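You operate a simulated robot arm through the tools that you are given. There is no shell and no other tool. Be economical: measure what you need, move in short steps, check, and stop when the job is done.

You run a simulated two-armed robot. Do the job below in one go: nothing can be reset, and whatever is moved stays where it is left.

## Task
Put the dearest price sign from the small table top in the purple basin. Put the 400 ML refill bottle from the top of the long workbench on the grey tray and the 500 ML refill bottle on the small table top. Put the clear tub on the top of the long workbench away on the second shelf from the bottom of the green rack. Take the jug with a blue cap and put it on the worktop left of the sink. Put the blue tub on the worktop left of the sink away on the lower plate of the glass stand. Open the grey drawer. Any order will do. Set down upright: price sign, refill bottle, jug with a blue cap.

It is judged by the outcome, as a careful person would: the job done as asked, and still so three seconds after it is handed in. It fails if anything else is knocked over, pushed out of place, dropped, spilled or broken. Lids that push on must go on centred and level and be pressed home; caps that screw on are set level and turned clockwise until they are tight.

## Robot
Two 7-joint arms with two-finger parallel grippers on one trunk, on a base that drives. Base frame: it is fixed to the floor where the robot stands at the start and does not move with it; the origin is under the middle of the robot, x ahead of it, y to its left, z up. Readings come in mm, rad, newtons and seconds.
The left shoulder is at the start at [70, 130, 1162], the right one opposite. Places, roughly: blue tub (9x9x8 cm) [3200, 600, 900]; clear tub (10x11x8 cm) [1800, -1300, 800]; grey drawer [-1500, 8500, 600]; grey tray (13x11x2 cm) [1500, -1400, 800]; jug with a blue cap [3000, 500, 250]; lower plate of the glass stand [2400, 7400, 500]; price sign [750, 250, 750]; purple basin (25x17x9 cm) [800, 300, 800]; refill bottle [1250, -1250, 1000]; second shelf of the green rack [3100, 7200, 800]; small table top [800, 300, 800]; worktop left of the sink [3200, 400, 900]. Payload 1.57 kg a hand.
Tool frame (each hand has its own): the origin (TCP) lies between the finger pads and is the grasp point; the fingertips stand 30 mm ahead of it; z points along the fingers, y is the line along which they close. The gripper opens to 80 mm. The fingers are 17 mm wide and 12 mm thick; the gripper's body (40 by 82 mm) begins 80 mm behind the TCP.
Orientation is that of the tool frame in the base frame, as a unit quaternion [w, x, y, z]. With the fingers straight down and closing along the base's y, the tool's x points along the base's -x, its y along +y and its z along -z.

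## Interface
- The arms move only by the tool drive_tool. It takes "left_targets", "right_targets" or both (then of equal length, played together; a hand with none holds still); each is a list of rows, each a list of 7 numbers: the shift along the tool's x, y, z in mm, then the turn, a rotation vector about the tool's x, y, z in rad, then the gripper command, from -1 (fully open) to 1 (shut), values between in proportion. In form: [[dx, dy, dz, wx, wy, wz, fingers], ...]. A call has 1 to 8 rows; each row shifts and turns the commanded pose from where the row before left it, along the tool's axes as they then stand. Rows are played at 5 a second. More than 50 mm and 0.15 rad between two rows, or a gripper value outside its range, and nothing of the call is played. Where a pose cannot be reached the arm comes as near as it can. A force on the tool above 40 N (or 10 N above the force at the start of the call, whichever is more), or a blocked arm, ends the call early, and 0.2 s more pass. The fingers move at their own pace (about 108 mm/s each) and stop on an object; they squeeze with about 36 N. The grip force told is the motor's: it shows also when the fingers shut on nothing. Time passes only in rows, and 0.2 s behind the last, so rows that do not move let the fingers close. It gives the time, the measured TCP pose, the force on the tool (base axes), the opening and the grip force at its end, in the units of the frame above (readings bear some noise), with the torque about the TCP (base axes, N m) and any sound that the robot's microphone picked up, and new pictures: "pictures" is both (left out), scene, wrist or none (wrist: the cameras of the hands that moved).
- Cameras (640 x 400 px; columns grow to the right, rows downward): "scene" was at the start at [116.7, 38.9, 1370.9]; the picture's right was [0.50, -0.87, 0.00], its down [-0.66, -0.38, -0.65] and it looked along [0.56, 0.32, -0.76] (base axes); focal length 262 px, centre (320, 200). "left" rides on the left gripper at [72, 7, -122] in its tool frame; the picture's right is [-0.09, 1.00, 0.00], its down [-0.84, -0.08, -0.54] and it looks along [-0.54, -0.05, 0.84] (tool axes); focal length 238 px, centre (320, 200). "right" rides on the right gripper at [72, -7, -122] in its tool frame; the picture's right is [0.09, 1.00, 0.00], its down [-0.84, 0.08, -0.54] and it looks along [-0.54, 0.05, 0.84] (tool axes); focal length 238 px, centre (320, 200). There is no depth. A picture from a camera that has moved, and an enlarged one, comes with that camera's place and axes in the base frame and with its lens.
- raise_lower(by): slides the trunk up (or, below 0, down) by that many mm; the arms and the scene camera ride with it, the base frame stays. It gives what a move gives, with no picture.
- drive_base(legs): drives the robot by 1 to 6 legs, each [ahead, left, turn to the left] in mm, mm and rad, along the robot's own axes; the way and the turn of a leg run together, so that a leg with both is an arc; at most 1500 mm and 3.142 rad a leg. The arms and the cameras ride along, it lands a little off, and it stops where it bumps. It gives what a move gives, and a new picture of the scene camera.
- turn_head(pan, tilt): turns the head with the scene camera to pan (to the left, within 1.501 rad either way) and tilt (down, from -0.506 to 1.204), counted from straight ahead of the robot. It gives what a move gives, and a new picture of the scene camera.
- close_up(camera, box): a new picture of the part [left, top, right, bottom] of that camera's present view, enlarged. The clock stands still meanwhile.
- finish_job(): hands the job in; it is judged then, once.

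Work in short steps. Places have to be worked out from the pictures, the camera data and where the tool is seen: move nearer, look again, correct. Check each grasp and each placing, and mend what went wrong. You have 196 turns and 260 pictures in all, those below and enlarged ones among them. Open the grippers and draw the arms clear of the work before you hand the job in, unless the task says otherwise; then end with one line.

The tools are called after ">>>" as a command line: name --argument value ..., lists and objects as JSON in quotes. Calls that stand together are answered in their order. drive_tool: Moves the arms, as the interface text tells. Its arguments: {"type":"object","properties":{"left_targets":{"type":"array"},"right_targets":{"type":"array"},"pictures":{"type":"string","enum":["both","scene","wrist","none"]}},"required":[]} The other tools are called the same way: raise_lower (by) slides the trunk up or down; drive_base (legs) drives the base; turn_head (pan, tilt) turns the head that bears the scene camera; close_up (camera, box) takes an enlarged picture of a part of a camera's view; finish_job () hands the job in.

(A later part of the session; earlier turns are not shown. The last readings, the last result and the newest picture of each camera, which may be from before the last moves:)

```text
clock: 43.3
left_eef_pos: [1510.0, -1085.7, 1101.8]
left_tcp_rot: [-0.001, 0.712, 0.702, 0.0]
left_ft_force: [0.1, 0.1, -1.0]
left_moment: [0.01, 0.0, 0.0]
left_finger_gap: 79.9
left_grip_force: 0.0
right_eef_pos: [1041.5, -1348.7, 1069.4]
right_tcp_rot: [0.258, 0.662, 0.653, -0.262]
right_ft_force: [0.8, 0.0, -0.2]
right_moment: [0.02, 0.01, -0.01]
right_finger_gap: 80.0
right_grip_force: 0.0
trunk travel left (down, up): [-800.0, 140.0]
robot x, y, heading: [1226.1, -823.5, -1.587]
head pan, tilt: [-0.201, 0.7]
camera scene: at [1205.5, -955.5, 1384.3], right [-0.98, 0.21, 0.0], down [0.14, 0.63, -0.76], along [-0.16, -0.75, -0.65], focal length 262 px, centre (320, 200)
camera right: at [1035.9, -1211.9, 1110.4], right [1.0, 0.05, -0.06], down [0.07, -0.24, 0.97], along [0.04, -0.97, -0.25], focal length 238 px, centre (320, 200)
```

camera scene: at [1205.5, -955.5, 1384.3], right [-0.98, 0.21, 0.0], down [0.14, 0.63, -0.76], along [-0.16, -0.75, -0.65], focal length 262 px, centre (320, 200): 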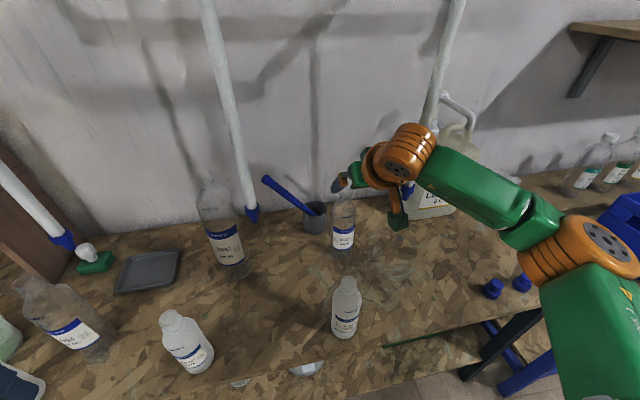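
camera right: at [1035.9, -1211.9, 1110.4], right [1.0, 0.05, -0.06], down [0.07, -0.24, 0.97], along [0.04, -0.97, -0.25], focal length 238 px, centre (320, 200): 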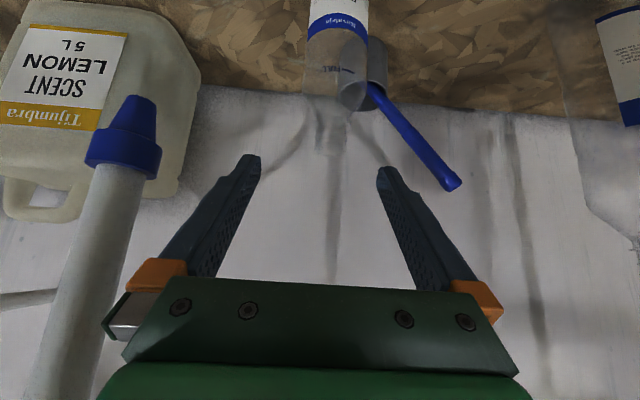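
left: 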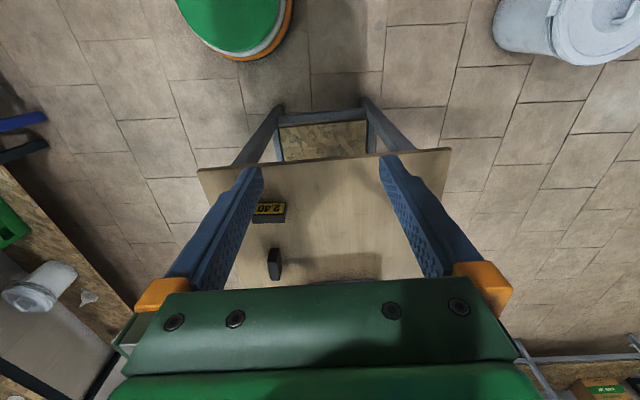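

The neck appears at ≈[1054,-1415], top z≈1012. I shift 12 mm in x and advance 85 mm along the tool, then look before closing.

>>> drive_tool --right_targets '[[0, 12, 0, 0, 0, 0, -1], [-2, 0, 30, 0, 0, 0, -1], [-2, 0, 30, 0, 0, 0, -1], [0, 0, 22, 0, 0, 0, -1]]' --pictures "both"

>>> close_up --camera "scene" --box '[290, 130, 450, 260]'

```text
clock: 44.3
left_eef_pos: [1512.3, -1085.2, 1102.6]
left_tcp_rot: [0.0, 0.712, 0.702, 0.0]
left_ft_force: [1.1, 0.0, 0.5]
left_moment: [0.0, 0.03, -0.01]
left_finger_gap: 80.0
left_grip_force: 0.0
right_eef_pos: [1053.5, -1404.7, 1014.5]
right_tcp_rot: [0.257, 0.663, 0.653, -0.26]
right_ft_force: [-0.2, -0.1, 0.3]
right_moment: [-0.02, 0.02, 0.03]
right_finger_gap: 79.8
right_grip_force: 0.1
trunk travel left (down, up): [-800.0, 140.0]
robot x, y, heading: [1225.1, -820.6, -1.585]
head pan, tilt: [-0.201, 0.7]
camera scene: at [1205.8, -954.4, 1384.5], right [-0.98, 0.21, 0.0], down [0.14, 0.63, -0.76], along [-0.16, -0.75, -0.64], focal length 262 px, centre (320, 200)
camera right: at [1048.2, -1268.6, 1054.5], right [1.0, 0.05, -0.06], down [0.07, -0.24, 0.97], along [0.04, -0.97, -0.25], focal length 238 px, centre (320, 200)
```

scene: 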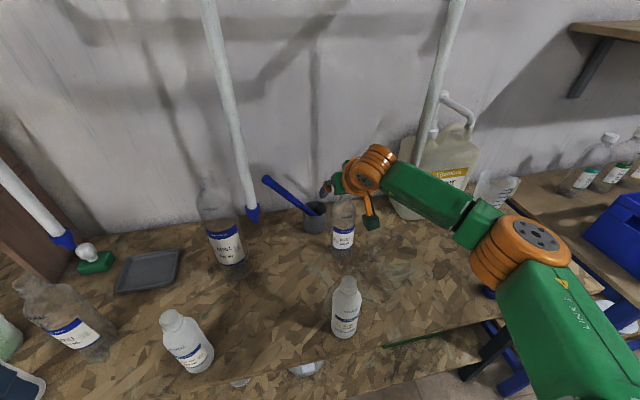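
right: 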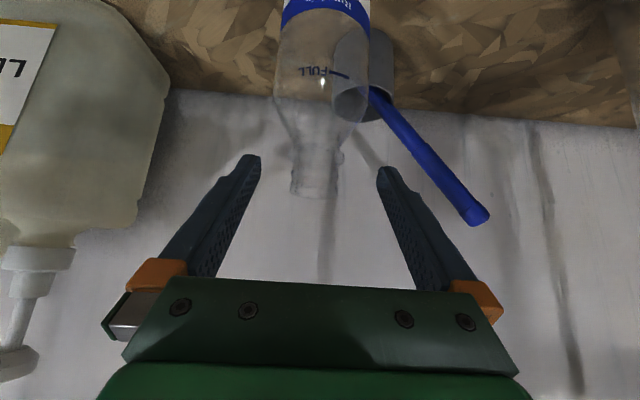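

```text
3.08 times, centred on (370, 195) of scene
camera zoom: at [1205.8, -954.4, 1384.5], right [-0.98, 0.21, 0.0], down [0.14, 0.63, -0.76], along [-0.16, -0.75, -0.64], focal length 805 px, centre (166, 215)
```

zoom: 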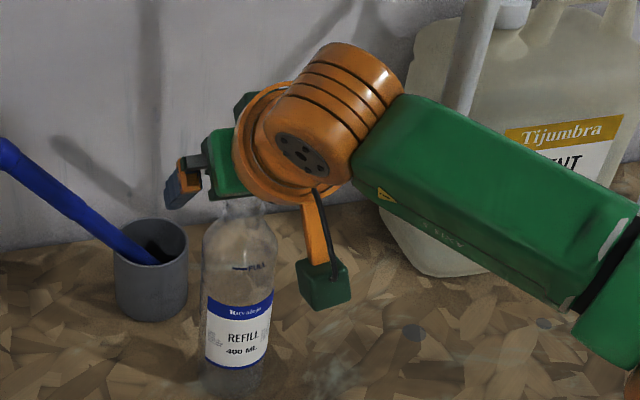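

The neck (z 984–1012) is between the pads, slightly left of centre; I nudge forward 6 mm and close.

>>> drive_tool --right_targets '[[0, -2, 6, 0, 0, 0, -1], [0, 0, 0, 0, 0, 0, 1], [0, 0, 0, 0, 0, 0, 1], [0, 0, 0, 0, 0, 0, 1]]' --pictures "wrist"

```text
clock: 45.3
left_eef_pos: [1511.9, -1084.8, 1102.5]
left_tcp_rot: [0.0, 0.713, 0.701, 0.0]
left_ft_force: [0.1, 0.2, 0.0]
left_moment: [-0.01, 0.0, -0.01]
left_finger_gap: 80.1
left_grip_force: 0.0
right_eef_pos: [1050.6, -1408.3, 1009.6]
right_tcp_rot: [0.258, 0.663, 0.653, -0.26]
right_ft_force: [1.1, 0.3, 0.3]
right_moment: [-0.01, 0.0, 0.02]
right_finger_gap: 25.0
right_grip_force: 36.2
trunk travel left (down, up): [-800.0, 140.0]
robot x, y, heading: [1226.6, -821.7, -1.587]
head pan, tilt: [-0.201, 0.7]
camera right: at [1045.1, -1272.2, 1049.9], right [1.0, 0.05, -0.06], down [0.07, -0.24, 0.97], along [0.04, -0.97, -0.25], focal length 238 px, centre (320, 200)
```

right: 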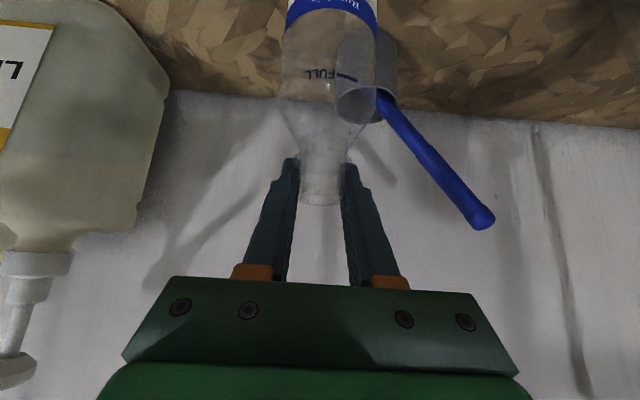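

Gripped (25 mm). I lift straight up about 220 mm.

>>> drive_tool --right_targets '[[-15, 0, -16, 0, 0, 0, 1], [-28, 0, -29, 0, 0, 0, 1], [-28, 0, -29, 0, 0, 0, 1], [-28, 0, -29, 0, 0, 0, 1], [-28, 0, -29, 0, 0, 0, 1], [-23, 0, -28, 0, 0, 0, 1]]' --pictures "both"

```text
clock: 46.7
left_eef_pos: [1511.1, -1083.7, 1102.7]
left_tcp_rot: [0.0, 0.713, 0.701, -0.001]
left_ft_force: [-0.3, 0.5, -0.1]
left_moment: [0.03, 0.0, -0.01]
left_finger_gap: 80.3
left_grip_force: 0.1
right_eef_pos: [1049.0, -1405.1, 1203.0]
right_tcp_rot: [0.257, 0.663, 0.653, -0.261]
right_ft_force: [-1.3, -0.8, -0.9]
right_moment: [0.03, 0.01, 0.0]
right_finger_gap: 25.0
right_grip_force: 36.0
right hand out of reach, approached as far as the arm can: row 6
trunk travel left (down, up): [-800.0, 140.0]
robot x, y, heading: [1225.7, -822.6, -1.582]
head pan, tilt: [-0.201, 0.7]
camera scene: at [1205.2, -953.6, 1384.5], right [-0.98, 0.21, 0.0], down [0.14, 0.63, -0.77], along [-0.16, -0.75, -0.64], focal length 262 px, centre (320, 200)
camera right: at [1043.5, -1269.6, 1242.8], right [1.0, 0.05, -0.06], down [0.07, -0.24, 0.97], along [0.04, -0.97, -0.25], focal length 238 px, centre (320, 200)
```

scene: 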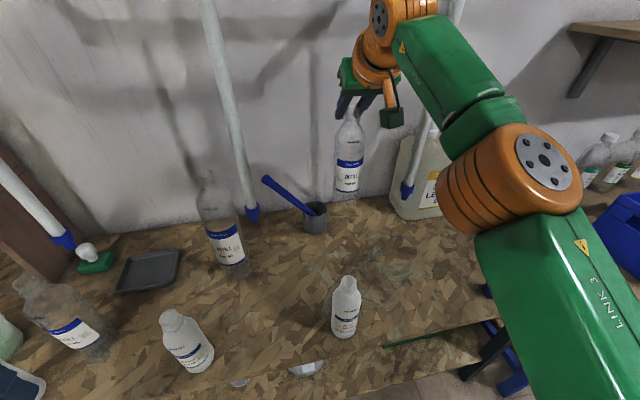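
right: 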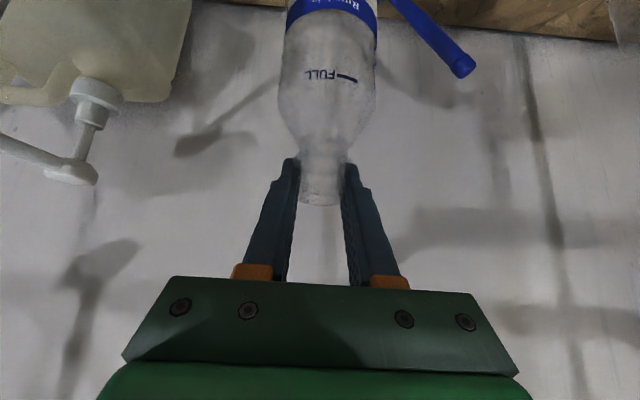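

Bottle is held. I raise the trunk 60 mm for clearance, then pull the hand back.

>>> raise_lower --by 60

>>> drive_tool --right_targets '[[25, 0, -23, 0, 0, 0, 1], [25, 0, -23, 0, 0, 0, 1], [29, 0, -27, 0, 0, 0, 1], [29, 0, -27, 0, 0, 0, 1], [29, 0, -27, 0, 0, 0, 1], [29, 0, -27, 0, 0, 0, 1]]' --pictures "none"

```text
clock: 47.7
left_eef_pos: [1510.8, -1084.7, 1162.7]
left_tcp_rot: [0.0, 0.713, 0.701, 0.0]
left_ft_force: [-1.5, 0.4, 0.4]
left_moment: [-0.02, 0.01, 0.0]
left_finger_gap: 79.9
left_grip_force: 0.1
right_eef_pos: [1048.7, -1406.5, 1262.0]
right_tcp_rot: [0.258, 0.662, 0.653, -0.26]
right_ft_force: [0.0, -0.4, 0.0]
right_moment: [0.01, 0.0, -0.01]
right_finger_gap: 24.8
right_grip_force: 36.2
trunk travel left (down, up): [-860.0, 80.0]
robot x, y, heading: [1226.0, -819.7, -1.588]
head pan, tilt: [-0.201, 0.7]
```

```text
clock: 49.1
left_eef_pos: [1511.3, -1083.7, 1162.9]
left_tcp_rot: [0.0, 0.712, 0.702, 0.0]
left_ft_force: [0.1, 0.6, -0.7]
left_moment: [-0.04, 0.04, -0.01]
left_finger_gap: 80.0
left_grip_force: 0.0
right_eef_pos: [1052.9, -1177.9, 1261.2]
right_tcp_rot: [0.257, 0.664, 0.652, -0.26]
right_ft_force: [-0.5, 0.0, -0.4]
right_moment: [-0.06, -0.04, -0.01]
right_finger_gap: 24.7
right_grip_force: 36.3
trunk travel left (down, up): [-860.0, 80.0]
robot x, y, heading: [1223.1, -820.1, -1.585]
head pan, tilt: [-0.201, 0.7]
```

>>> drive_base --legs '[[-150, 0, 0], [0, 150, 0], [0, 0, 0.5]]'

>>> turn_head --pan 0.1 --tilt 0.6

```text
clock: 52.9
left_eef_pos: [1754.4, -771.7, 1162.8]
left_tcp_rot: [0.001, 0.52, 0.854, 0.001]
left_ft_force: [-0.2, -0.8, 0.0]
left_moment: [-0.02, 0.02, 0.01]
left_finger_gap: 80.1
left_grip_force: 0.1
right_eef_pos: [1396.7, -1074.6, 1259.3]
right_tcp_rot: [0.315, 0.482, 0.795, -0.19]
right_ft_force: [-0.1, 0.7, -0.5]
right_moment: [0.01, 0.01, 0.0]
right_finger_gap: 25.0
right_grip_force: 35.8
trunk travel left (down, up): [-860.0, 80.0]
robot x, y, heading: [1378.9, -676.7, -1.09]
head pan, tilt: [-0.201, 0.7]
camera scene: at [1423.0, -802.3, 1444.5], right [-0.96, -0.28, 0.0], down [-0.18, 0.62, -0.76], along [0.21, -0.73, -0.64], focal length 262 px, centre (320, 200)
```

scene: 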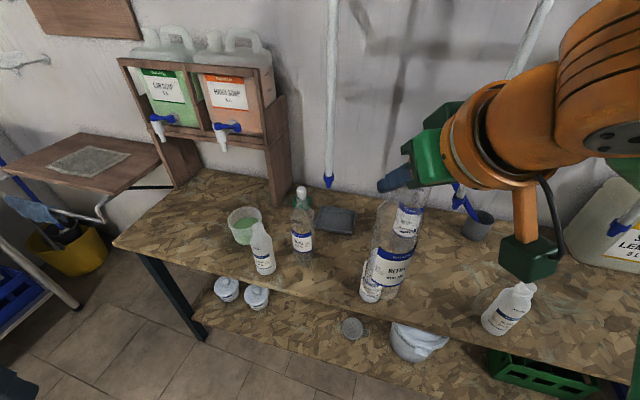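

```text
clock: 53.6
left_eef_pos: [1754.8, -772.3, 1162.1]
left_tcp_rot: [0.0, 0.519, 0.855, 0.0]
left_ft_force: [-0.1, 0.1, -0.1]
left_moment: [-0.02, 0.03, 0.0]
left_finger_gap: 80.1
left_grip_force: 0.1
right_eef_pos: [1395.5, -1072.5, 1260.3]
right_tcp_rot: [0.314, 0.483, 0.795, -0.19]
right_ft_force: [-0.3, -0.3, 0.3]
right_moment: [0.01, -0.02, 0.02]
right_finger_gap: 24.9
right_grip_force: 36.0
trunk travel left (down, up): [-860.0, 80.0]
robot x, y, heading: [1380.3, -674.3, -1.087]
head pan, tilt: [0.099, 0.6]
camera scene: at [1448.7, -794.1, 1453.1], right [-0.84, -0.55, 0.0], down [-0.31, 0.47, -0.82], along [0.45, -0.69, -0.57], focal length 262 px, centre (320, 200)
```

scene: 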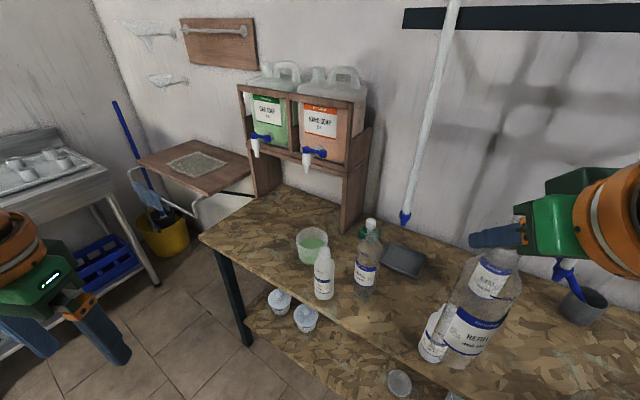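

>>> close_up --camera "scene" --box '[280, 180, 540, 340]'

```text
2.46 times, centred on (410, 260) of scene
camera zoom: at [1448.7, -794.1, 1453.1], right [-0.84, -0.55, 0.0], down [-0.31, 0.47, -0.82], along [0.45, -0.69, -0.57], focal length 644 px, centre (98, 52)
```

zoom: 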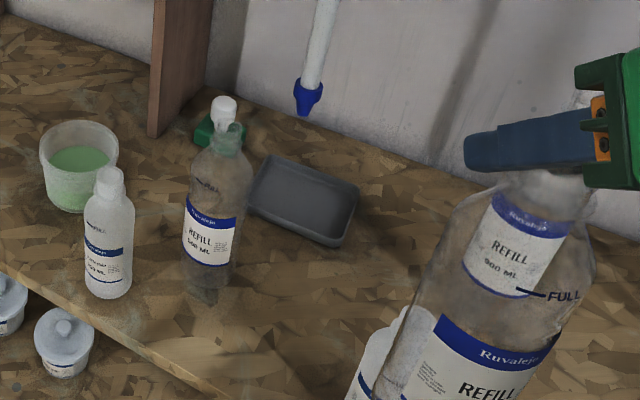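

Tray spans x 1482–1603, y -1382…-1495; a hanging tube tip is at ≈[1548,-1349,1020], so I'll approach at 45° yaw from the -x side. I turn and shift the base accordingly.

>>> drive_base --legs '[[0, 0, 0.302], [50, -194, 0]]'

```text
clock: 56.2
left_eef_pos: [1663.5, -827.0, 1161.3]
left_tcp_rot: [0.0, 0.387, 0.922, -0.002]
left_ft_force: [0.3, 1.0, 0.0]
left_moment: [-0.05, 0.03, 0.01]
left_finger_gap: 80.4
left_grip_force: 0.0
right_eef_pos: [1407.5, -1220.2, 1260.4]
right_tcp_rot: [0.337, 0.36, 0.858, -0.143]
right_ft_force: [0.0, 1.1, -0.4]
right_moment: [-0.05, 0.01, -0.02]
right_finger_gap: 25.0
right_grip_force: 36.4
trunk travel left (down, up): [-860.0, 80.0]
robot x, y, heading: [1272.8, -849.7, -0.803]
head pan, tilt: [0.099, 0.6]
camera scene: at [1377.4, -936.5, 1453.2], right [-0.64, -0.77, 0.0], down [-0.43, 0.36, -0.83], along [0.63, -0.53, -0.56], focal length 262 px, centre (320, 200)
```

scene: 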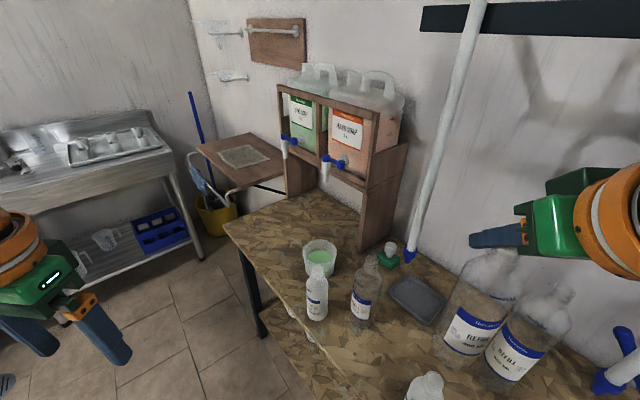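

I move the held bottle in at height: ahead 149, right 91 mm, keeping clear of the tube.

>>> drive_tool --right_targets '[[-27, -23, 25, 0, 0, 0, 1], [-27, -23, 25, 0, 0, 0, 1], [-27, -23, 25, 0, 0, 0, 1], [-27, -22, 26, 0, 0, 0, 1]]' --pictures "both"

```text
clock: 57.2
left_eef_pos: [1662.2, -832.9, 1162.6]
left_tcp_rot: [-0.001, 0.388, 0.922, 0.001]
left_ft_force: [0.5, 1.2, 0.3]
left_moment: [0.05, 0.06, 0.0]
left_finger_gap: 80.0
left_grip_force: 0.1
right_eef_pos: [1444.3, -1394.3, 1257.7]
right_tcp_rot: [0.338, 0.361, 0.858, -0.141]
right_ft_force: [-0.4, 0.0, -0.2]
right_moment: [0.02, 0.0, -0.02]
right_finger_gap: 25.0
right_grip_force: 36.1
trunk travel left (down, up): [-860.0, 80.0]
robot x, y, heading: [1273.5, -843.9, -0.797]
head pan, tilt: [0.099, 0.6]
camera scene: at [1375.5, -942.7, 1452.9], right [-0.64, -0.77, 0.0], down [-0.43, 0.36, -0.82], along [0.63, -0.53, -0.57], focal length 262 px, centre (320, 200)
camera right: at [1343.6, -1301.1, 1298.6], right [0.66, 0.74, -0.06], down [0.23, -0.12, 0.97], along [0.71, -0.66, -0.25], focal length 238 px, centre (320, 200)
```

scene: 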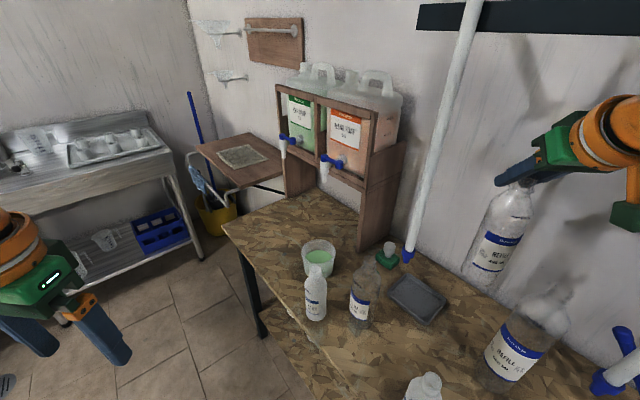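
right: 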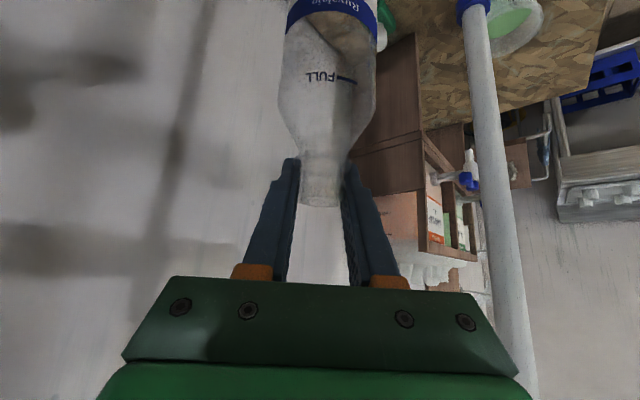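

Descend 200 mm here (118 mm from the 900 ML bottle axis).

>>> drive_tool --right_targets '[[27, 0, 29, 0, 0, 0, 1], [27, 0, 29, 0, 0, 0, 1], [27, 0, 29, 0, 0, 0, 1], [27, 0, 29, 0, 0, 0, 1], [27, 0, 29, 0, 0, 0, 1]]' --pictures "both"

>>> close_up --camera "scene" --box '[360, 150, 600, 350]'

```text
clock: 58.4
left_eef_pos: [1661.1, -831.0, 1161.0]
left_tcp_rot: [-0.001, 0.388, 0.922, 0.0]
left_ft_force: [0.3, 0.3, -0.2]
left_moment: [0.04, 0.0, 0.01]
left_finger_gap: 80.0
left_grip_force: 0.0
right_eef_pos: [1443.5, -1393.1, 1060.4]
right_tcp_rot: [0.338, 0.361, 0.858, -0.141]
right_ft_force: [-0.3, -0.6, -0.1]
right_moment: [-0.01, 0.02, 0.02]
right_finger_gap: 24.8
right_grip_force: 35.8
trunk travel left (down, up): [-860.0, 80.0]
robot x, y, heading: [1271.4, -846.2, -0.8]
head pan, tilt: [0.099, 0.6]
camera scene: at [1374.8, -941.7, 1453.1], right [-0.64, -0.77, 0.0], down [-0.43, 0.36, -0.82], along [0.63, -0.53, -0.57], focal length 262 px, centre (320, 200)
camera right: at [1343.6, -1300.3, 1101.3], right [0.66, 0.74, -0.06], down [0.22, -0.12, 0.97], along [0.71, -0.66, -0.25], focal length 238 px, centre (320, 200)
```

scene: 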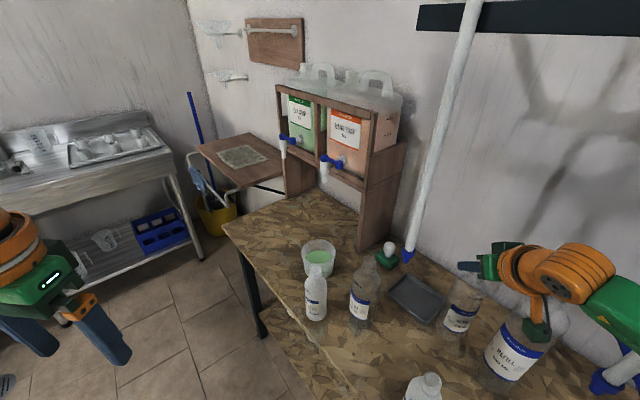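
right: 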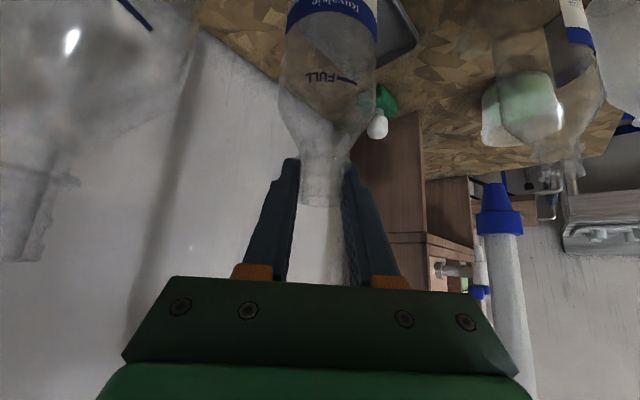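

```text
2.00 times, centred on (480, 250) of scene
camera zoom: at [1374.8, -941.7, 1453.1], right [-0.64, -0.77, 0.0], down [-0.43, 0.36, -0.82], along [0.63, -0.53, -0.57], focal length 523 px, centre (0, 100)
```

zoom: 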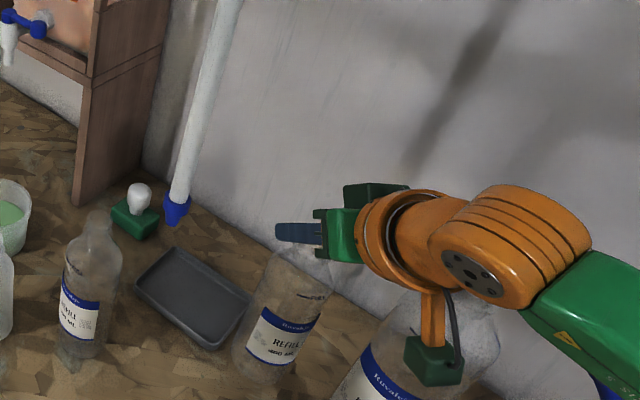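

Now slide toward the tray centre: ahead 72, left 24 mm, at the same height.

>>> drive_tool --right_targets '[[-17, 8, 16, 0, 0, 0, 1], [-17, 8, 16, 0, 0, 0, 1], [-18, 8, 17, 0, 0, 0, 1]]' --pictures "both"

>>> close_up --camera "scene" --box '[360, 200, 520, 340]'

```text
clock: 59.2
left_eef_pos: [1662.4, -829.8, 1163.3]
left_tcp_rot: [-0.001, 0.388, 0.922, -0.001]
left_ft_force: [0.0, 0.4, 0.9]
left_moment: [-0.03, 0.0, 0.0]
left_finger_gap: 79.9
left_grip_force: 0.0
right_eef_pos: [1511.7, -1426.5, 1059.8]
right_tcp_rot: [0.337, 0.362, 0.858, -0.142]
right_ft_force: [-0.2, -0.6, -1.1]
right_moment: [0.01, 0.0, 0.0]
right_finger_gap: 24.8
right_grip_force: 35.7
trunk travel left (down, up): [-860.0, 80.0]
robot x, y, heading: [1273.0, -849.6, -0.796]
head pan, tilt: [0.099, 0.6]
camera scene: at [1376.3, -940.8, 1453.0], right [-0.64, -0.77, 0.0], down [-0.43, 0.36, -0.82], along [0.63, -0.53, -0.57], focal length 262 px, centre (320, 200)
camera right: at [1412.2, -1333.0, 1100.3], right [0.66, 0.74, -0.06], down [0.23, -0.12, 0.97], along [0.71, -0.66, -0.25], focal length 238 px, centre (320, 200)
```

scene: 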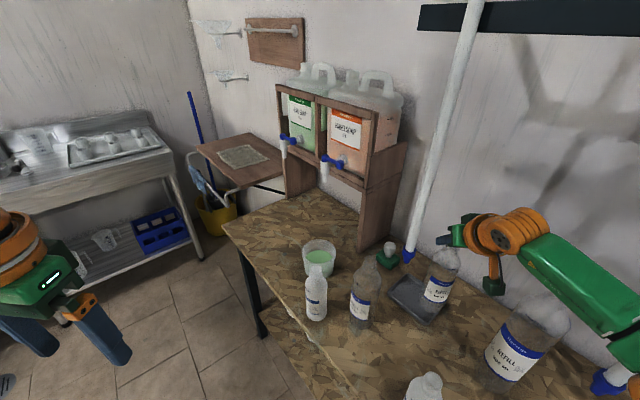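
right: 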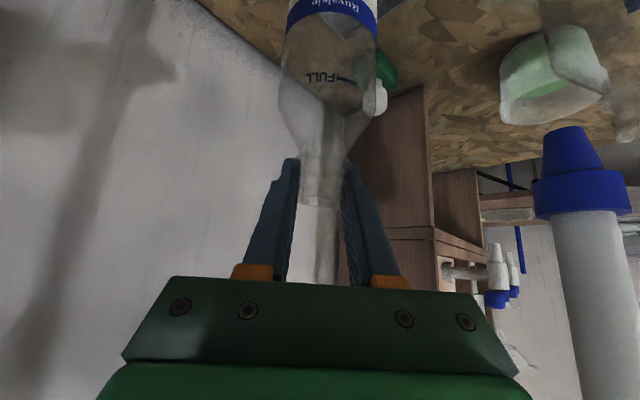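

```text
2.86 times, centred on (440, 270) of scene
camera zoom: at [1376.3, -940.8, 1453.0], right [-0.64, -0.77, 0.0], down [-0.43, 0.36, -0.82], along [0.63, -0.53, -0.57], focal length 748 px, centre (-23, 0)
```

zoom: 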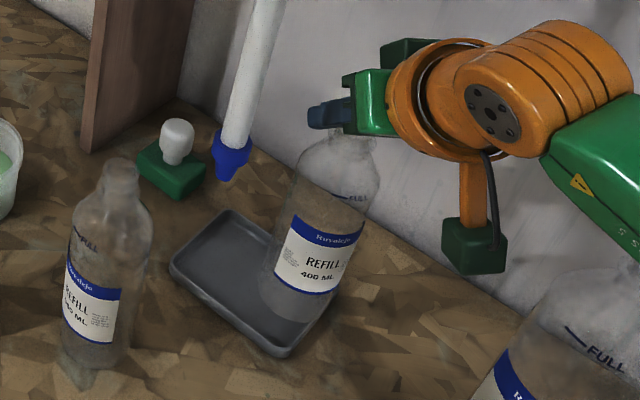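

By coordinates the bottle is above tray centre (≈[1522,-1436]). I lower ~42 mm gently.

>>> drive_tool --right_targets '[[13, 0, 14, 0, 0, 0, 1], [8, 0, 9, 0, 0, 0, 1], [4, 0, 4, 0, 0, 0, 1], [2, 0, 2, 0, 0, 0, 1]]' --pictures "none"

>>> close_up --camera "scene" --box '[360, 200, 520, 340]'

```text
clock: 60.2
left_eef_pos: [1660.8, -826.4, 1163.1]
left_tcp_rot: [0.001, 0.388, 0.922, -0.002]
left_ft_force: [0.4, 0.0, 0.0]
left_moment: [-0.02, -0.01, 0.02]
left_finger_gap: 80.0
left_grip_force: 0.0
right_eef_pos: [1511.9, -1422.7, 1026.3]
right_tcp_rot: [0.342, 0.36, 0.856, -0.143]
right_ft_force: [1.7, -2.6, 18.1]
right_moment: [-0.58, 0.01, 0.09]
right_finger_gap: 25.0
right_grip_force: 35.9
trunk travel left (down, up): [-860.0, 80.0]
robot x, y, heading: [1271.2, -850.2, -0.796]
head pan, tilt: [0.099, 0.6]
```

```text
2.86 times, centred on (440, 270) of scene
camera zoom: at [1373.4, -936.0, 1453.9], right [-0.64, -0.77, 0.0], down [-0.43, 0.36, -0.83], along [0.63, -0.53, -0.56], focal length 748 px, centre (-23, 0)
```

zoom: 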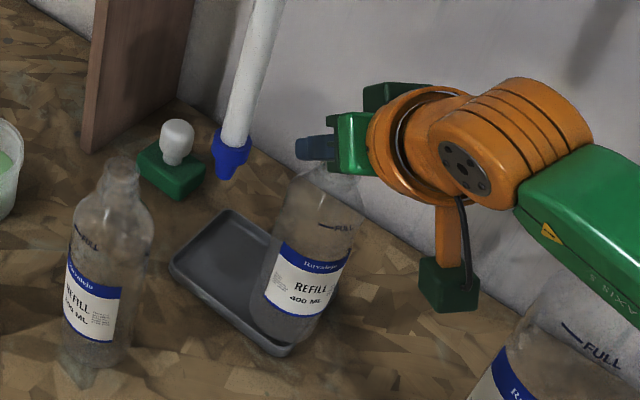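

The bottle sits ~20 mm nearer the robot than assumed and has touched the tray's near-right rim. I lift 16 mm, move ahead 35 and left 5, then view.

>>> drive_tool --right_targets '[[-11, 0, -12, 0, 0, 0, 1], [-13, 3, 12, 0, 0, 0, 1], [-13, 2, 12, 0, 0, 0, 1], [0, 0, 0, 0, 0, 0, 1]]' --pictures "wrist"

>>> close_up --camera "scene" --box '[360, 200, 520, 340]'

```text
clock: 61.2
left_eef_pos: [1661.1, -831.0, 1163.0]
left_tcp_rot: [0.0, 0.388, 0.921, 0.001]
left_ft_force: [-0.7, -0.8, -0.6]
left_moment: [-0.03, -0.01, 0.01]
left_finger_gap: 79.9
left_grip_force: 0.0
right_eef_pos: [1540.5, -1450.2, 1038.3]
right_tcp_rot: [0.338, 0.361, 0.858, -0.141]
right_ft_force: [0.3, 0.4, 0.3]
right_moment: [0.01, 0.0, 0.02]
right_finger_gap: 24.9
right_grip_force: 35.5
trunk travel left (down, up): [-860.0, 80.0]
robot x, y, heading: [1270.1, -852.6, -0.799]
head pan, tilt: [0.099, 0.6]
camera right: at [1440.6, -1357.0, 1078.1], right [0.66, 0.74, -0.06], down [0.22, -0.12, 0.97], along [0.71, -0.66, -0.25], focal length 238 px, centre (320, 200)
```

right: 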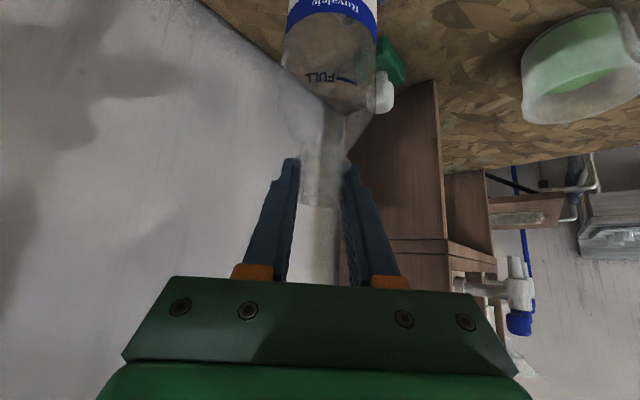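

```text
2.86 times, centred on (440, 270) of scene
camera zoom: at [1374.6, -941.2, 1453.1], right [-0.64, -0.77, 0.0], down [-0.43, 0.36, -0.82], along [0.63, -0.53, -0.57], focal length 748 px, centre (-23, 0)
```

zoom: 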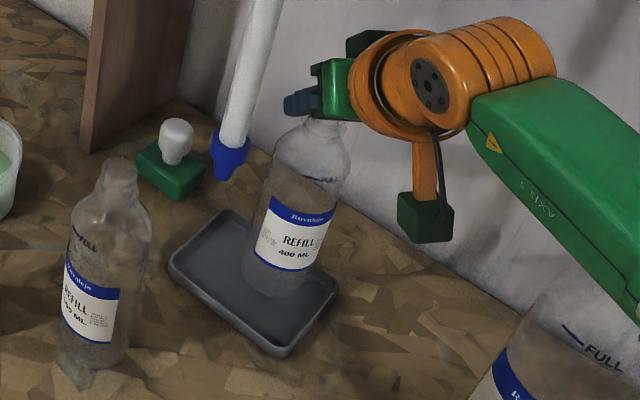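

Bottle base is now above the tray interior; lower to contact.

>>> drive_tool --right_targets '[[6, 0, 6, 0, 0, 0, 1], [3, 0, 3, 0, 0, 0, 1], [3, 0, 3, 0, 0, 0, 1], [2, 0, 2, 0, 0, 0, 1]]' --pictures "none"

>>> close_up --camera "scene" --box '[360, 200, 520, 340]'

```text
clock: 62.2
left_eef_pos: [1661.6, -831.2, 1161.7]
left_tcp_rot: [0.0, 0.388, 0.922, 0.0]
left_ft_force: [0.0, -0.6, -0.2]
left_moment: [-0.03, 0.0, -0.01]
left_finger_gap: 80.1
left_grip_force: 0.0
right_eef_pos: [1540.4, -1448.9, 1017.7]
right_tcp_rot: [0.337, 0.362, 0.858, -0.142]
right_ft_force: [0.2, -0.3, 0.4]
right_moment: [0.01, 0.0, -0.01]
right_finger_gap: 24.6
right_grip_force: 35.7
trunk travel left (down, up): [-860.0, 80.0]
robot x, y, heading: [1272.7, -849.8, -0.796]
head pan, tilt: [0.099, 0.6]
```

```text
2.86 times, centred on (440, 270) of scene
camera zoom: at [1375.1, -940.7, 1453.1], right [-0.64, -0.77, 0.0], down [-0.43, 0.36, -0.82], along [0.63, -0.53, -0.57], focal length 748 px, centre (-23, 0)
```

zoom: 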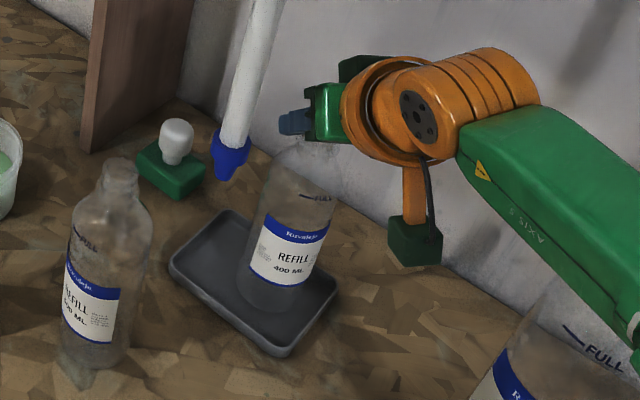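

Not yet in contact; keep lowering in small steps.

>>> drive_tool --right_targets '[[2, 0, 2, 0, 0, 0, 1], [2, 0, 2, 0, 0, 0, 1], [2, 0, 2, 0, 0, 0, 1], [1, 0, 1, 0, 0, 0, 1]]' --pictures "none"

```text
clock: 63.2
left_eef_pos: [1660.3, -826.9, 1163.3]
left_tcp_rot: [0.002, 0.388, 0.922, -0.002]
left_ft_force: [0.6, -0.3, -0.2]
left_moment: [-0.01, 0.01, 0.02]
left_finger_gap: 80.1
left_grip_force: 0.0
right_eef_pos: [1539.0, -1445.9, 1012.2]
right_tcp_rot: [0.342, 0.359, 0.857, -0.143]
right_ft_force: [1.5, -4.7, 18.8]
right_moment: [-0.77, -0.34, -0.03]
right_finger_gap: 24.9
right_grip_force: 35.9
trunk travel left (down, up): [-860.0, 80.0]
robot x, y, heading: [1276.3, -851.4, -0.796]
head pan, tilt: [0.099, 0.6]
```

Contact felt (19 N). I ease 2 mm up, open to ~48 mm, and view before backing out.

>>> drive_tool --right_targets '[[-2, 0, -2, 0, 0, 0, 1], [0, 0, 0, 0, 0, 0, 0.3], [0, 0, 0, 0, 0, 0, -0.2], [0, 0, 0, 0, 0, 0, -0.2]]' --pictures "wrist"

>>> close_up --camera "scene" --box '[360, 200, 520, 340]'

```text
clock: 64.2
left_eef_pos: [1661.5, -830.6, 1162.8]
left_tcp_rot: [0.0, 0.388, 0.922, 0.0]
left_ft_force: [-0.3, 0.3, 0.0]
left_moment: [0.02, -0.02, 0.05]
left_finger_gap: 79.8
left_grip_force: 0.0
right_eef_pos: [1539.2, -1448.9, 1009.9]
right_tcp_rot: [0.338, 0.361, 0.858, -0.141]
right_ft_force: [-0.1, 0.3, -0.2]
right_moment: [-0.01, 0.02, 0.0]
right_finger_gap: 48.1
right_grip_force: 0.1
trunk travel left (down, up): [-860.0, 80.0]
robot x, y, heading: [1270.2, -846.6, -0.804]
head pan, tilt: [0.099, 0.6]
camera right: at [1439.3, -1354.7, 1050.4], right [0.66, 0.74, -0.06], down [0.22, -0.12, 0.97], along [0.71, -0.66, -0.25], focal length 238 px, centre (320, 200)
```

right: 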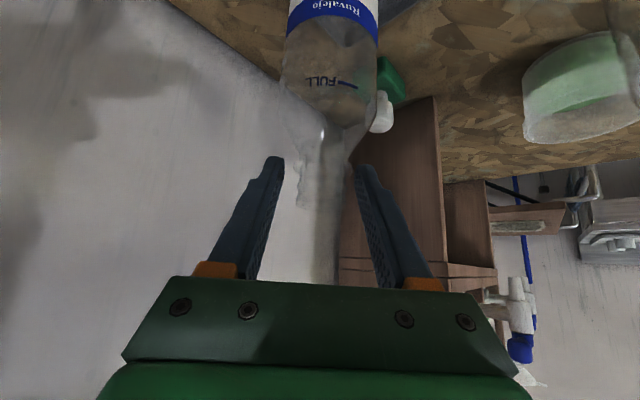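

```text
2.86 times, centred on (440, 270) of scene
camera zoom: at [1375.0, -940.6, 1453.1], right [-0.64, -0.77, 0.0], down [-0.43, 0.36, -0.82], along [0.63, -0.53, -0.57], focal length 748 px, centre (-23, 0)
```

zoom: 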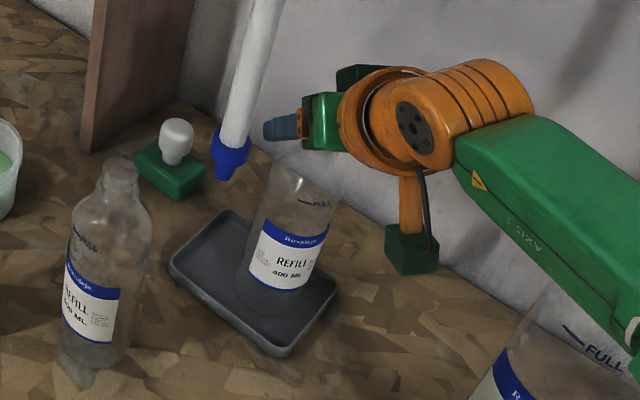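

Released and standing in the tray. I back out along the tool axis.

>>> drive_tool --right_targets '[[0, 0, -30, 0, 0, 0, -0.2], [0, -2, -45, 0, 0, 0, -0.2], [0, -5, -45, 0, 0, 0, -0.2], [0, -5, -45, 0, 0, 0, -0.2], [0, 0, -45, 0, 0, 0, -1], [20, 0, -40, 0, 0, 0, -1]]' --pictures "scene"

>>> close_up --camera "scene" --box '[290, 200, 490, 340]'

```text
clock: 65.6
left_eef_pos: [1660.1, -828.5, 1163.0]
left_tcp_rot: [0.001, 0.389, 0.921, 0.0]
left_ft_force: [0.4, -1.5, 0.4]
left_moment: [0.02, -0.02, 0.02]
left_finger_gap: 80.1
left_grip_force: 0.1
right_eef_pos: [1400.7, -1322.7, 1178.4]
right_tcp_rot: [0.339, 0.361, 0.857, -0.142]
right_ft_force: [0.1, -0.3, -0.5]
right_moment: [0.0, 0.01, -0.03]
right_finger_gap: 79.9
right_grip_force: 0.0
trunk travel left (down, up): [-860.0, 80.0]
robot x, y, heading: [1270.3, -848.8, -0.802]
head pan, tilt: [0.099, 0.6]
camera scene: at [1373.0, -939.0, 1453.4], right [-0.64, -0.77, 0.0], down [-0.43, 0.36, -0.83], along [0.63, -0.53, -0.56], focal length 262 px, centre (320, 200)
```

scene: 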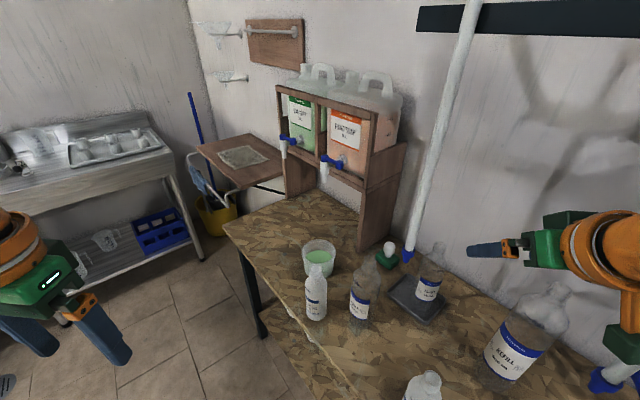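

```text
2.86 times, centred on (390, 270) of scene
camera zoom: at [1373.0, -939.0, 1453.4], right [-0.64, -0.77, 0.0], down [-0.43, 0.36, -0.83], along [0.63, -0.53, -0.56], focal length 748 px, centre (120, 0)
```

zoom: 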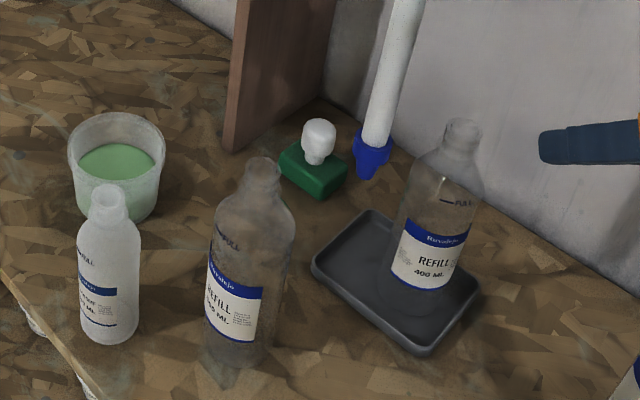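

400 ML is done. 500 ML bottle: ≈[1603,-1264], neck top z≈1045. I retract the right hand, face the bench and move in front of it.

>>> drive_tool --right_targets '[[24, 22, -22, 0, 0, 0, -1], [24, 23, -22, 0, 0, 0, -1], [24, 22, -22, 0, 0, 0, -1], [23, 23, -22, 0, 0, 0, -1]]' --pictures "none"

>>> drive_base --legs '[[0, 0, -0.769], [0, 450, 0]]'

>>> close_up --camera "right" --box '[0, 0, 640, 400]'

```text
clock: 66.6
left_eef_pos: [1663.8, -829.3, 1161.5]
left_tcp_rot: [-0.001, 0.388, 0.922, 0.0]
left_ft_force: [0.3, -0.1, 0.1]
left_moment: [-0.04, 0.03, 0.02]
left_finger_gap: 80.2
left_grip_force: 0.1
right_eef_pos: [1392.5, -1177.0, 1200.6]
right_tcp_rot: [0.335, 0.361, 0.858, -0.143]
right_ft_force: [-0.8, 0.5, -0.6]
right_moment: [-0.02, 0.01, -0.01]
right_finger_gap: 80.0
right_grip_force: 0.0
right hand out of reach, approached as far as the arm can: row 3, 4
trunk travel left (down, up): [-860.0, 80.0]
robot x, y, heading: [1272.3, -847.9, -0.799]
head pan, tilt: [0.099, 0.6]
```

```text
clock: 71.3
left_eef_pos: [2006.8, -1100.8, 1163.4]
left_tcp_rot: [0.0, 0.703, 0.711, 0.001]
left_ft_force: [0.8, 0.6, 1.1]
left_moment: [0.01, -0.05, -0.04]
left_finger_gap: 79.8
left_grip_force: 0.0
right_eef_pos: [1569.8, -1166.3, 1199.8]
right_tcp_rot: [0.259, 0.656, 0.661, -0.256]
right_ft_force: [-1.1, 0.5, -0.4]
right_moment: [0.03, -0.03, -0.01]
right_finger_gap: 79.8
right_grip_force: 0.1
trunk travel left (down, up): [-860.0, 80.0]
robot x, y, heading: [1715.6, -842.9, -1.558]
head pan, tilt: [0.099, 0.6]
camera scene: at [1722.9, -982.2, 1453.1], right [-0.99, -0.11, 0.0], down [-0.06, 0.56, -0.83], along [0.09, -0.82, -0.56], focal length 262 px, centre (320, 200)
```

scene: 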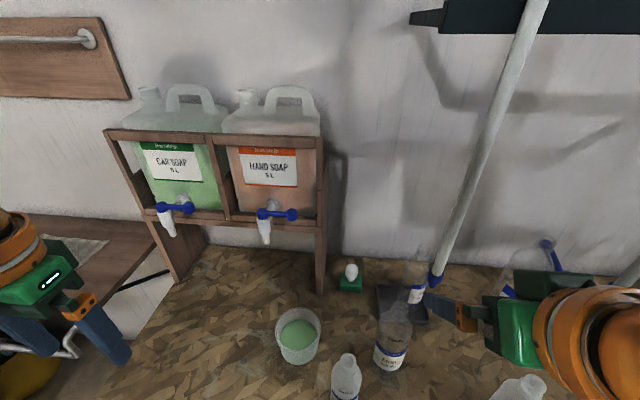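

```text
1.00 times, centred on (320, 200) of right (not enlarged: the box is as wide or as high as the picture)
camera zoom: at [1562.0, -1030.0, 1240.9], right [1.0, 0.08, -0.06], down [0.08, -0.25, 0.97], along [0.06, -0.97, -0.25], focal length 238 px, centre (320, 200)
```

zoom: 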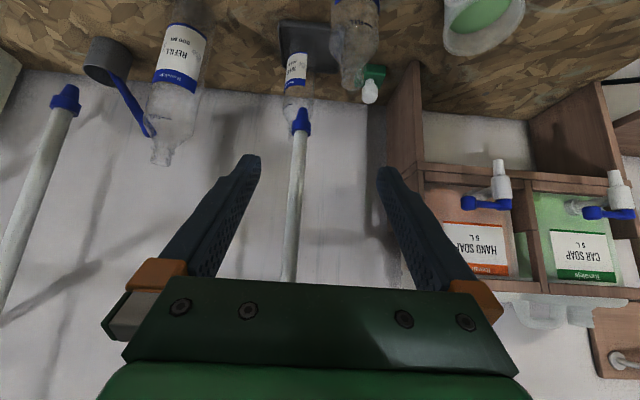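

Bottle neck at ≈[1604,-1262,1040]. I move to a pre-grasp 80 mm short along the tool axis.

>>> drive_tool --right_targets '[[15, 11, 34, 0, 0, 0, -1], [15, 11, 34, 0, 0, 0, -1], [14, 12, 34, 0, 0, 0, -1]]' --pictures "both"

```text
clock: 72.1
left_eef_pos: [2008.6, -1101.4, 1162.1]
left_tcp_rot: [0.0, 0.704, 0.711, 0.0]
left_ft_force: [0.9, -0.2, 0.1]
left_moment: [0.02, -0.01, -0.01]
left_finger_gap: 79.8
left_grip_force: 0.0
right_eef_pos: [1612.0, -1216.7, 1105.8]
right_tcp_rot: [0.259, 0.656, 0.661, -0.256]
right_ft_force: [0.0, -0.6, -0.4]
right_moment: [0.01, 0.01, -0.02]
right_finger_gap: 79.7
right_grip_force: 0.1
right hand out of reach, approached as far as the arm can: row 1, 2
trunk travel left (down, up): [-860.0, 80.0]
robot x, y, heading: [1713.7, -846.5, -1.557]
head pan, tilt: [0.099, 0.6]
camera scene: at [1725.7, -982.5, 1453.1], right [-0.99, -0.11, 0.0], down [-0.06, 0.56, -0.82], along [0.09, -0.82, -0.57], focal length 262 px, centre (320, 200)
camera right: at [1603.9, -1080.0, 1146.1], right [1.0, 0.08, -0.06], down [0.08, -0.25, 0.97], along [0.06, -0.97, -0.25], focal length 238 px, centre (320, 200)
```

scene: 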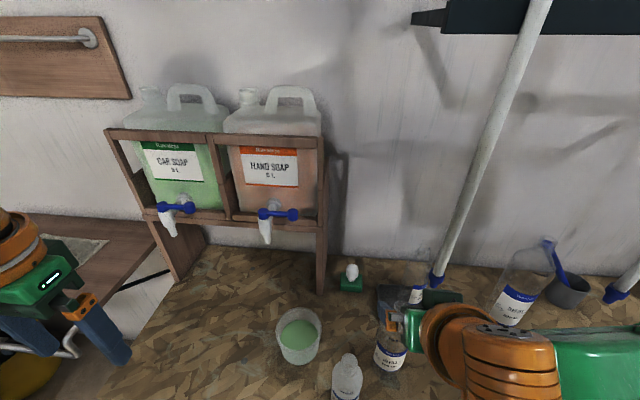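
right: 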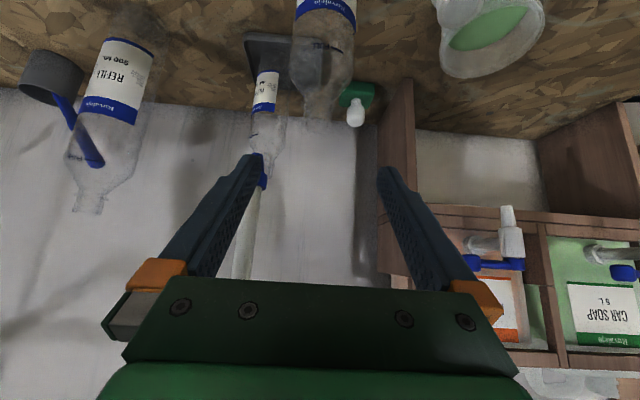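

Neck is centred (≈1608) with top z≈1030; I advance to straddle the neck.

>>> drive_tool --right_targets '[[10, -4, 28, 0, 0, 0, -1], [10, 0, 28, 0, 0, 0, -1], [9, 0, 27, 0, 0, 0, -1]]' --pictures "wrist"

```text
clock: 72.9
left_eef_pos: [2008.8, -1099.6, 1162.7]
left_tcp_rot: [0.0, 0.704, 0.71, 0.001]
left_ft_force: [-0.5, 0.2, -0.4]
left_moment: [0.0, 0.01, 0.01]
left_finger_gap: 80.0
left_grip_force: 0.1
right_eef_pos: [1608.4, -1251.1, 1024.6]
right_tcp_rot: [0.26, 0.655, 0.662, -0.256]
right_ft_force: [-0.2, 0.3, 0.7]
right_moment: [0.02, -0.03, 0.04]
right_finger_gap: 79.9
right_grip_force: 0.1
trunk travel left (down, up): [-860.0, 80.0]
robot x, y, heading: [1719.5, -843.5, -1.56]
head pan, tilt: [0.099, 0.6]
camera right: at [1600.6, -1115.1, 1066.1], right [0.99, 0.08, -0.06], down [0.08, -0.25, 0.97], along [0.06, -0.97, -0.25], focal length 238 px, centre (320, 200)
```

right: 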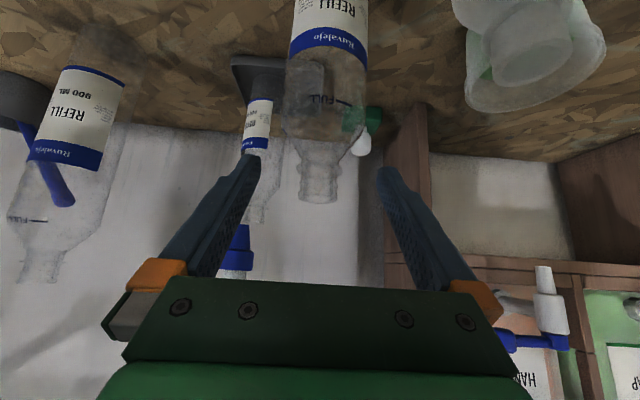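

The neck is still slightly far (≈165 mm deep from camera); advance ~17 mm forward and close.

>>> drive_tool --right_targets '[[-9, 0, 15, 0, 0, 0, -1], [0, 0, 0, 0, 0, 0, 1], [0, 0, 0, 0, 0, 0, 1], [0, 0, 0, 0, 0, 0, 1]]' --pictures "wrist"

```text
clock: 73.9
left_eef_pos: [2009.4, -1101.0, 1162.0]
left_tcp_rot: [-0.001, 0.705, 0.71, 0.0]
left_ft_force: [0.0, -0.1, -0.1]
left_moment: [0.0, 0.0, -0.01]
left_finger_gap: 79.9
left_grip_force: 0.1
right_eef_pos: [1609.4, -1266.6, 1020.7]
right_tcp_rot: [0.26, 0.655, 0.661, -0.256]
right_ft_force: [0.2, 0.5, -0.2]
right_moment: [-0.01, 0.04, 0.01]
right_finger_gap: 25.4
right_grip_force: 36.0
trunk travel left (down, up): [-860.0, 80.0]
robot x, y, heading: [1712.7, -844.4, -1.554]
head pan, tilt: [0.099, 0.6]
camera right: at [1600.8, -1131.3, 1061.1], right [1.0, 0.08, -0.06], down [0.08, -0.25, 0.97], along [0.06, -0.97, -0.25], focal length 238 px, centre (320, 200)
```

right: 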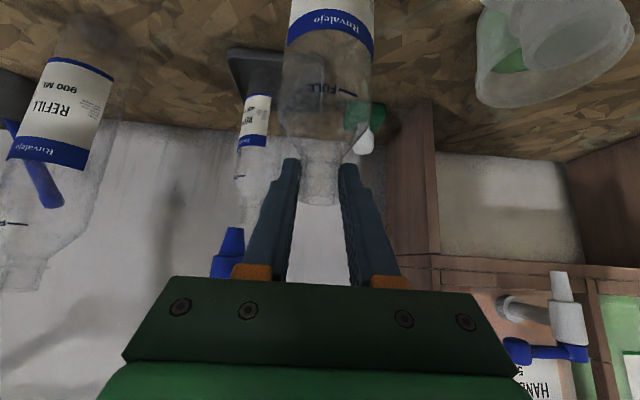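

Gripped; lift 200 mm straight up.

>>> drive_tool --right_targets '[[-14, 0, -15, 0, 0, 0, 1], [-27, 0, -29, 0, 0, 0, 1], [-27, 0, -29, 0, 0, 0, 1], [-27, 0, -29, 0, 0, 0, 1], [-27, 0, -29, 0, 0, 0, 1], [-14, 0, -15, 0, 0, 0, 1]]' --pictures "both"

```text
clock: 75.3
left_eef_pos: [2009.2, -1099.5, 1163.0]
left_tcp_rot: [0.0, 0.704, 0.71, 0.0]
left_ft_force: [0.1, 0.1, 0.6]
left_moment: [-0.06, 0.01, -0.02]
left_finger_gap: 80.1
left_grip_force: 0.0
right_eef_pos: [1610.5, -1268.2, 1219.3]
right_tcp_rot: [0.259, 0.655, 0.662, -0.257]
right_ft_force: [-0.7, -0.2, 1.1]
right_moment: [0.0, 0.0, 0.02]
right_finger_gap: 25.3
right_grip_force: 35.8
trunk travel left (down, up): [-860.0, 80.0]
robot x, y, heading: [1718.9, -844.6, -1.561]
head pan, tilt: [0.099, 0.6]
camera scene: at [1725.6, -982.0, 1453.1], right [-0.99, -0.11, 0.0], down [-0.06, 0.56, -0.83], along [0.09, -0.82, -0.56], focal length 262 px, centre (320, 200)
camera right: at [1601.5, -1131.9, 1260.7], right [0.99, 0.08, -0.06], down [0.08, -0.25, 0.97], along [0.06, -0.97, -0.25], focal length 238 px, centre (320, 200)
```

scene: 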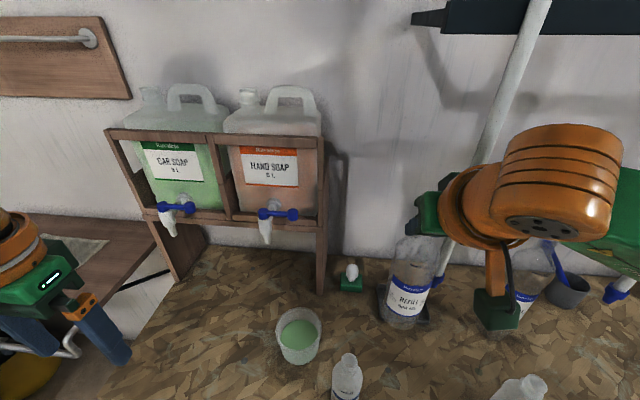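
right: 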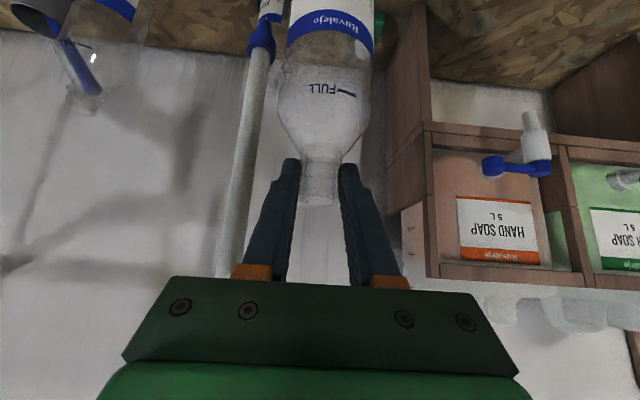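

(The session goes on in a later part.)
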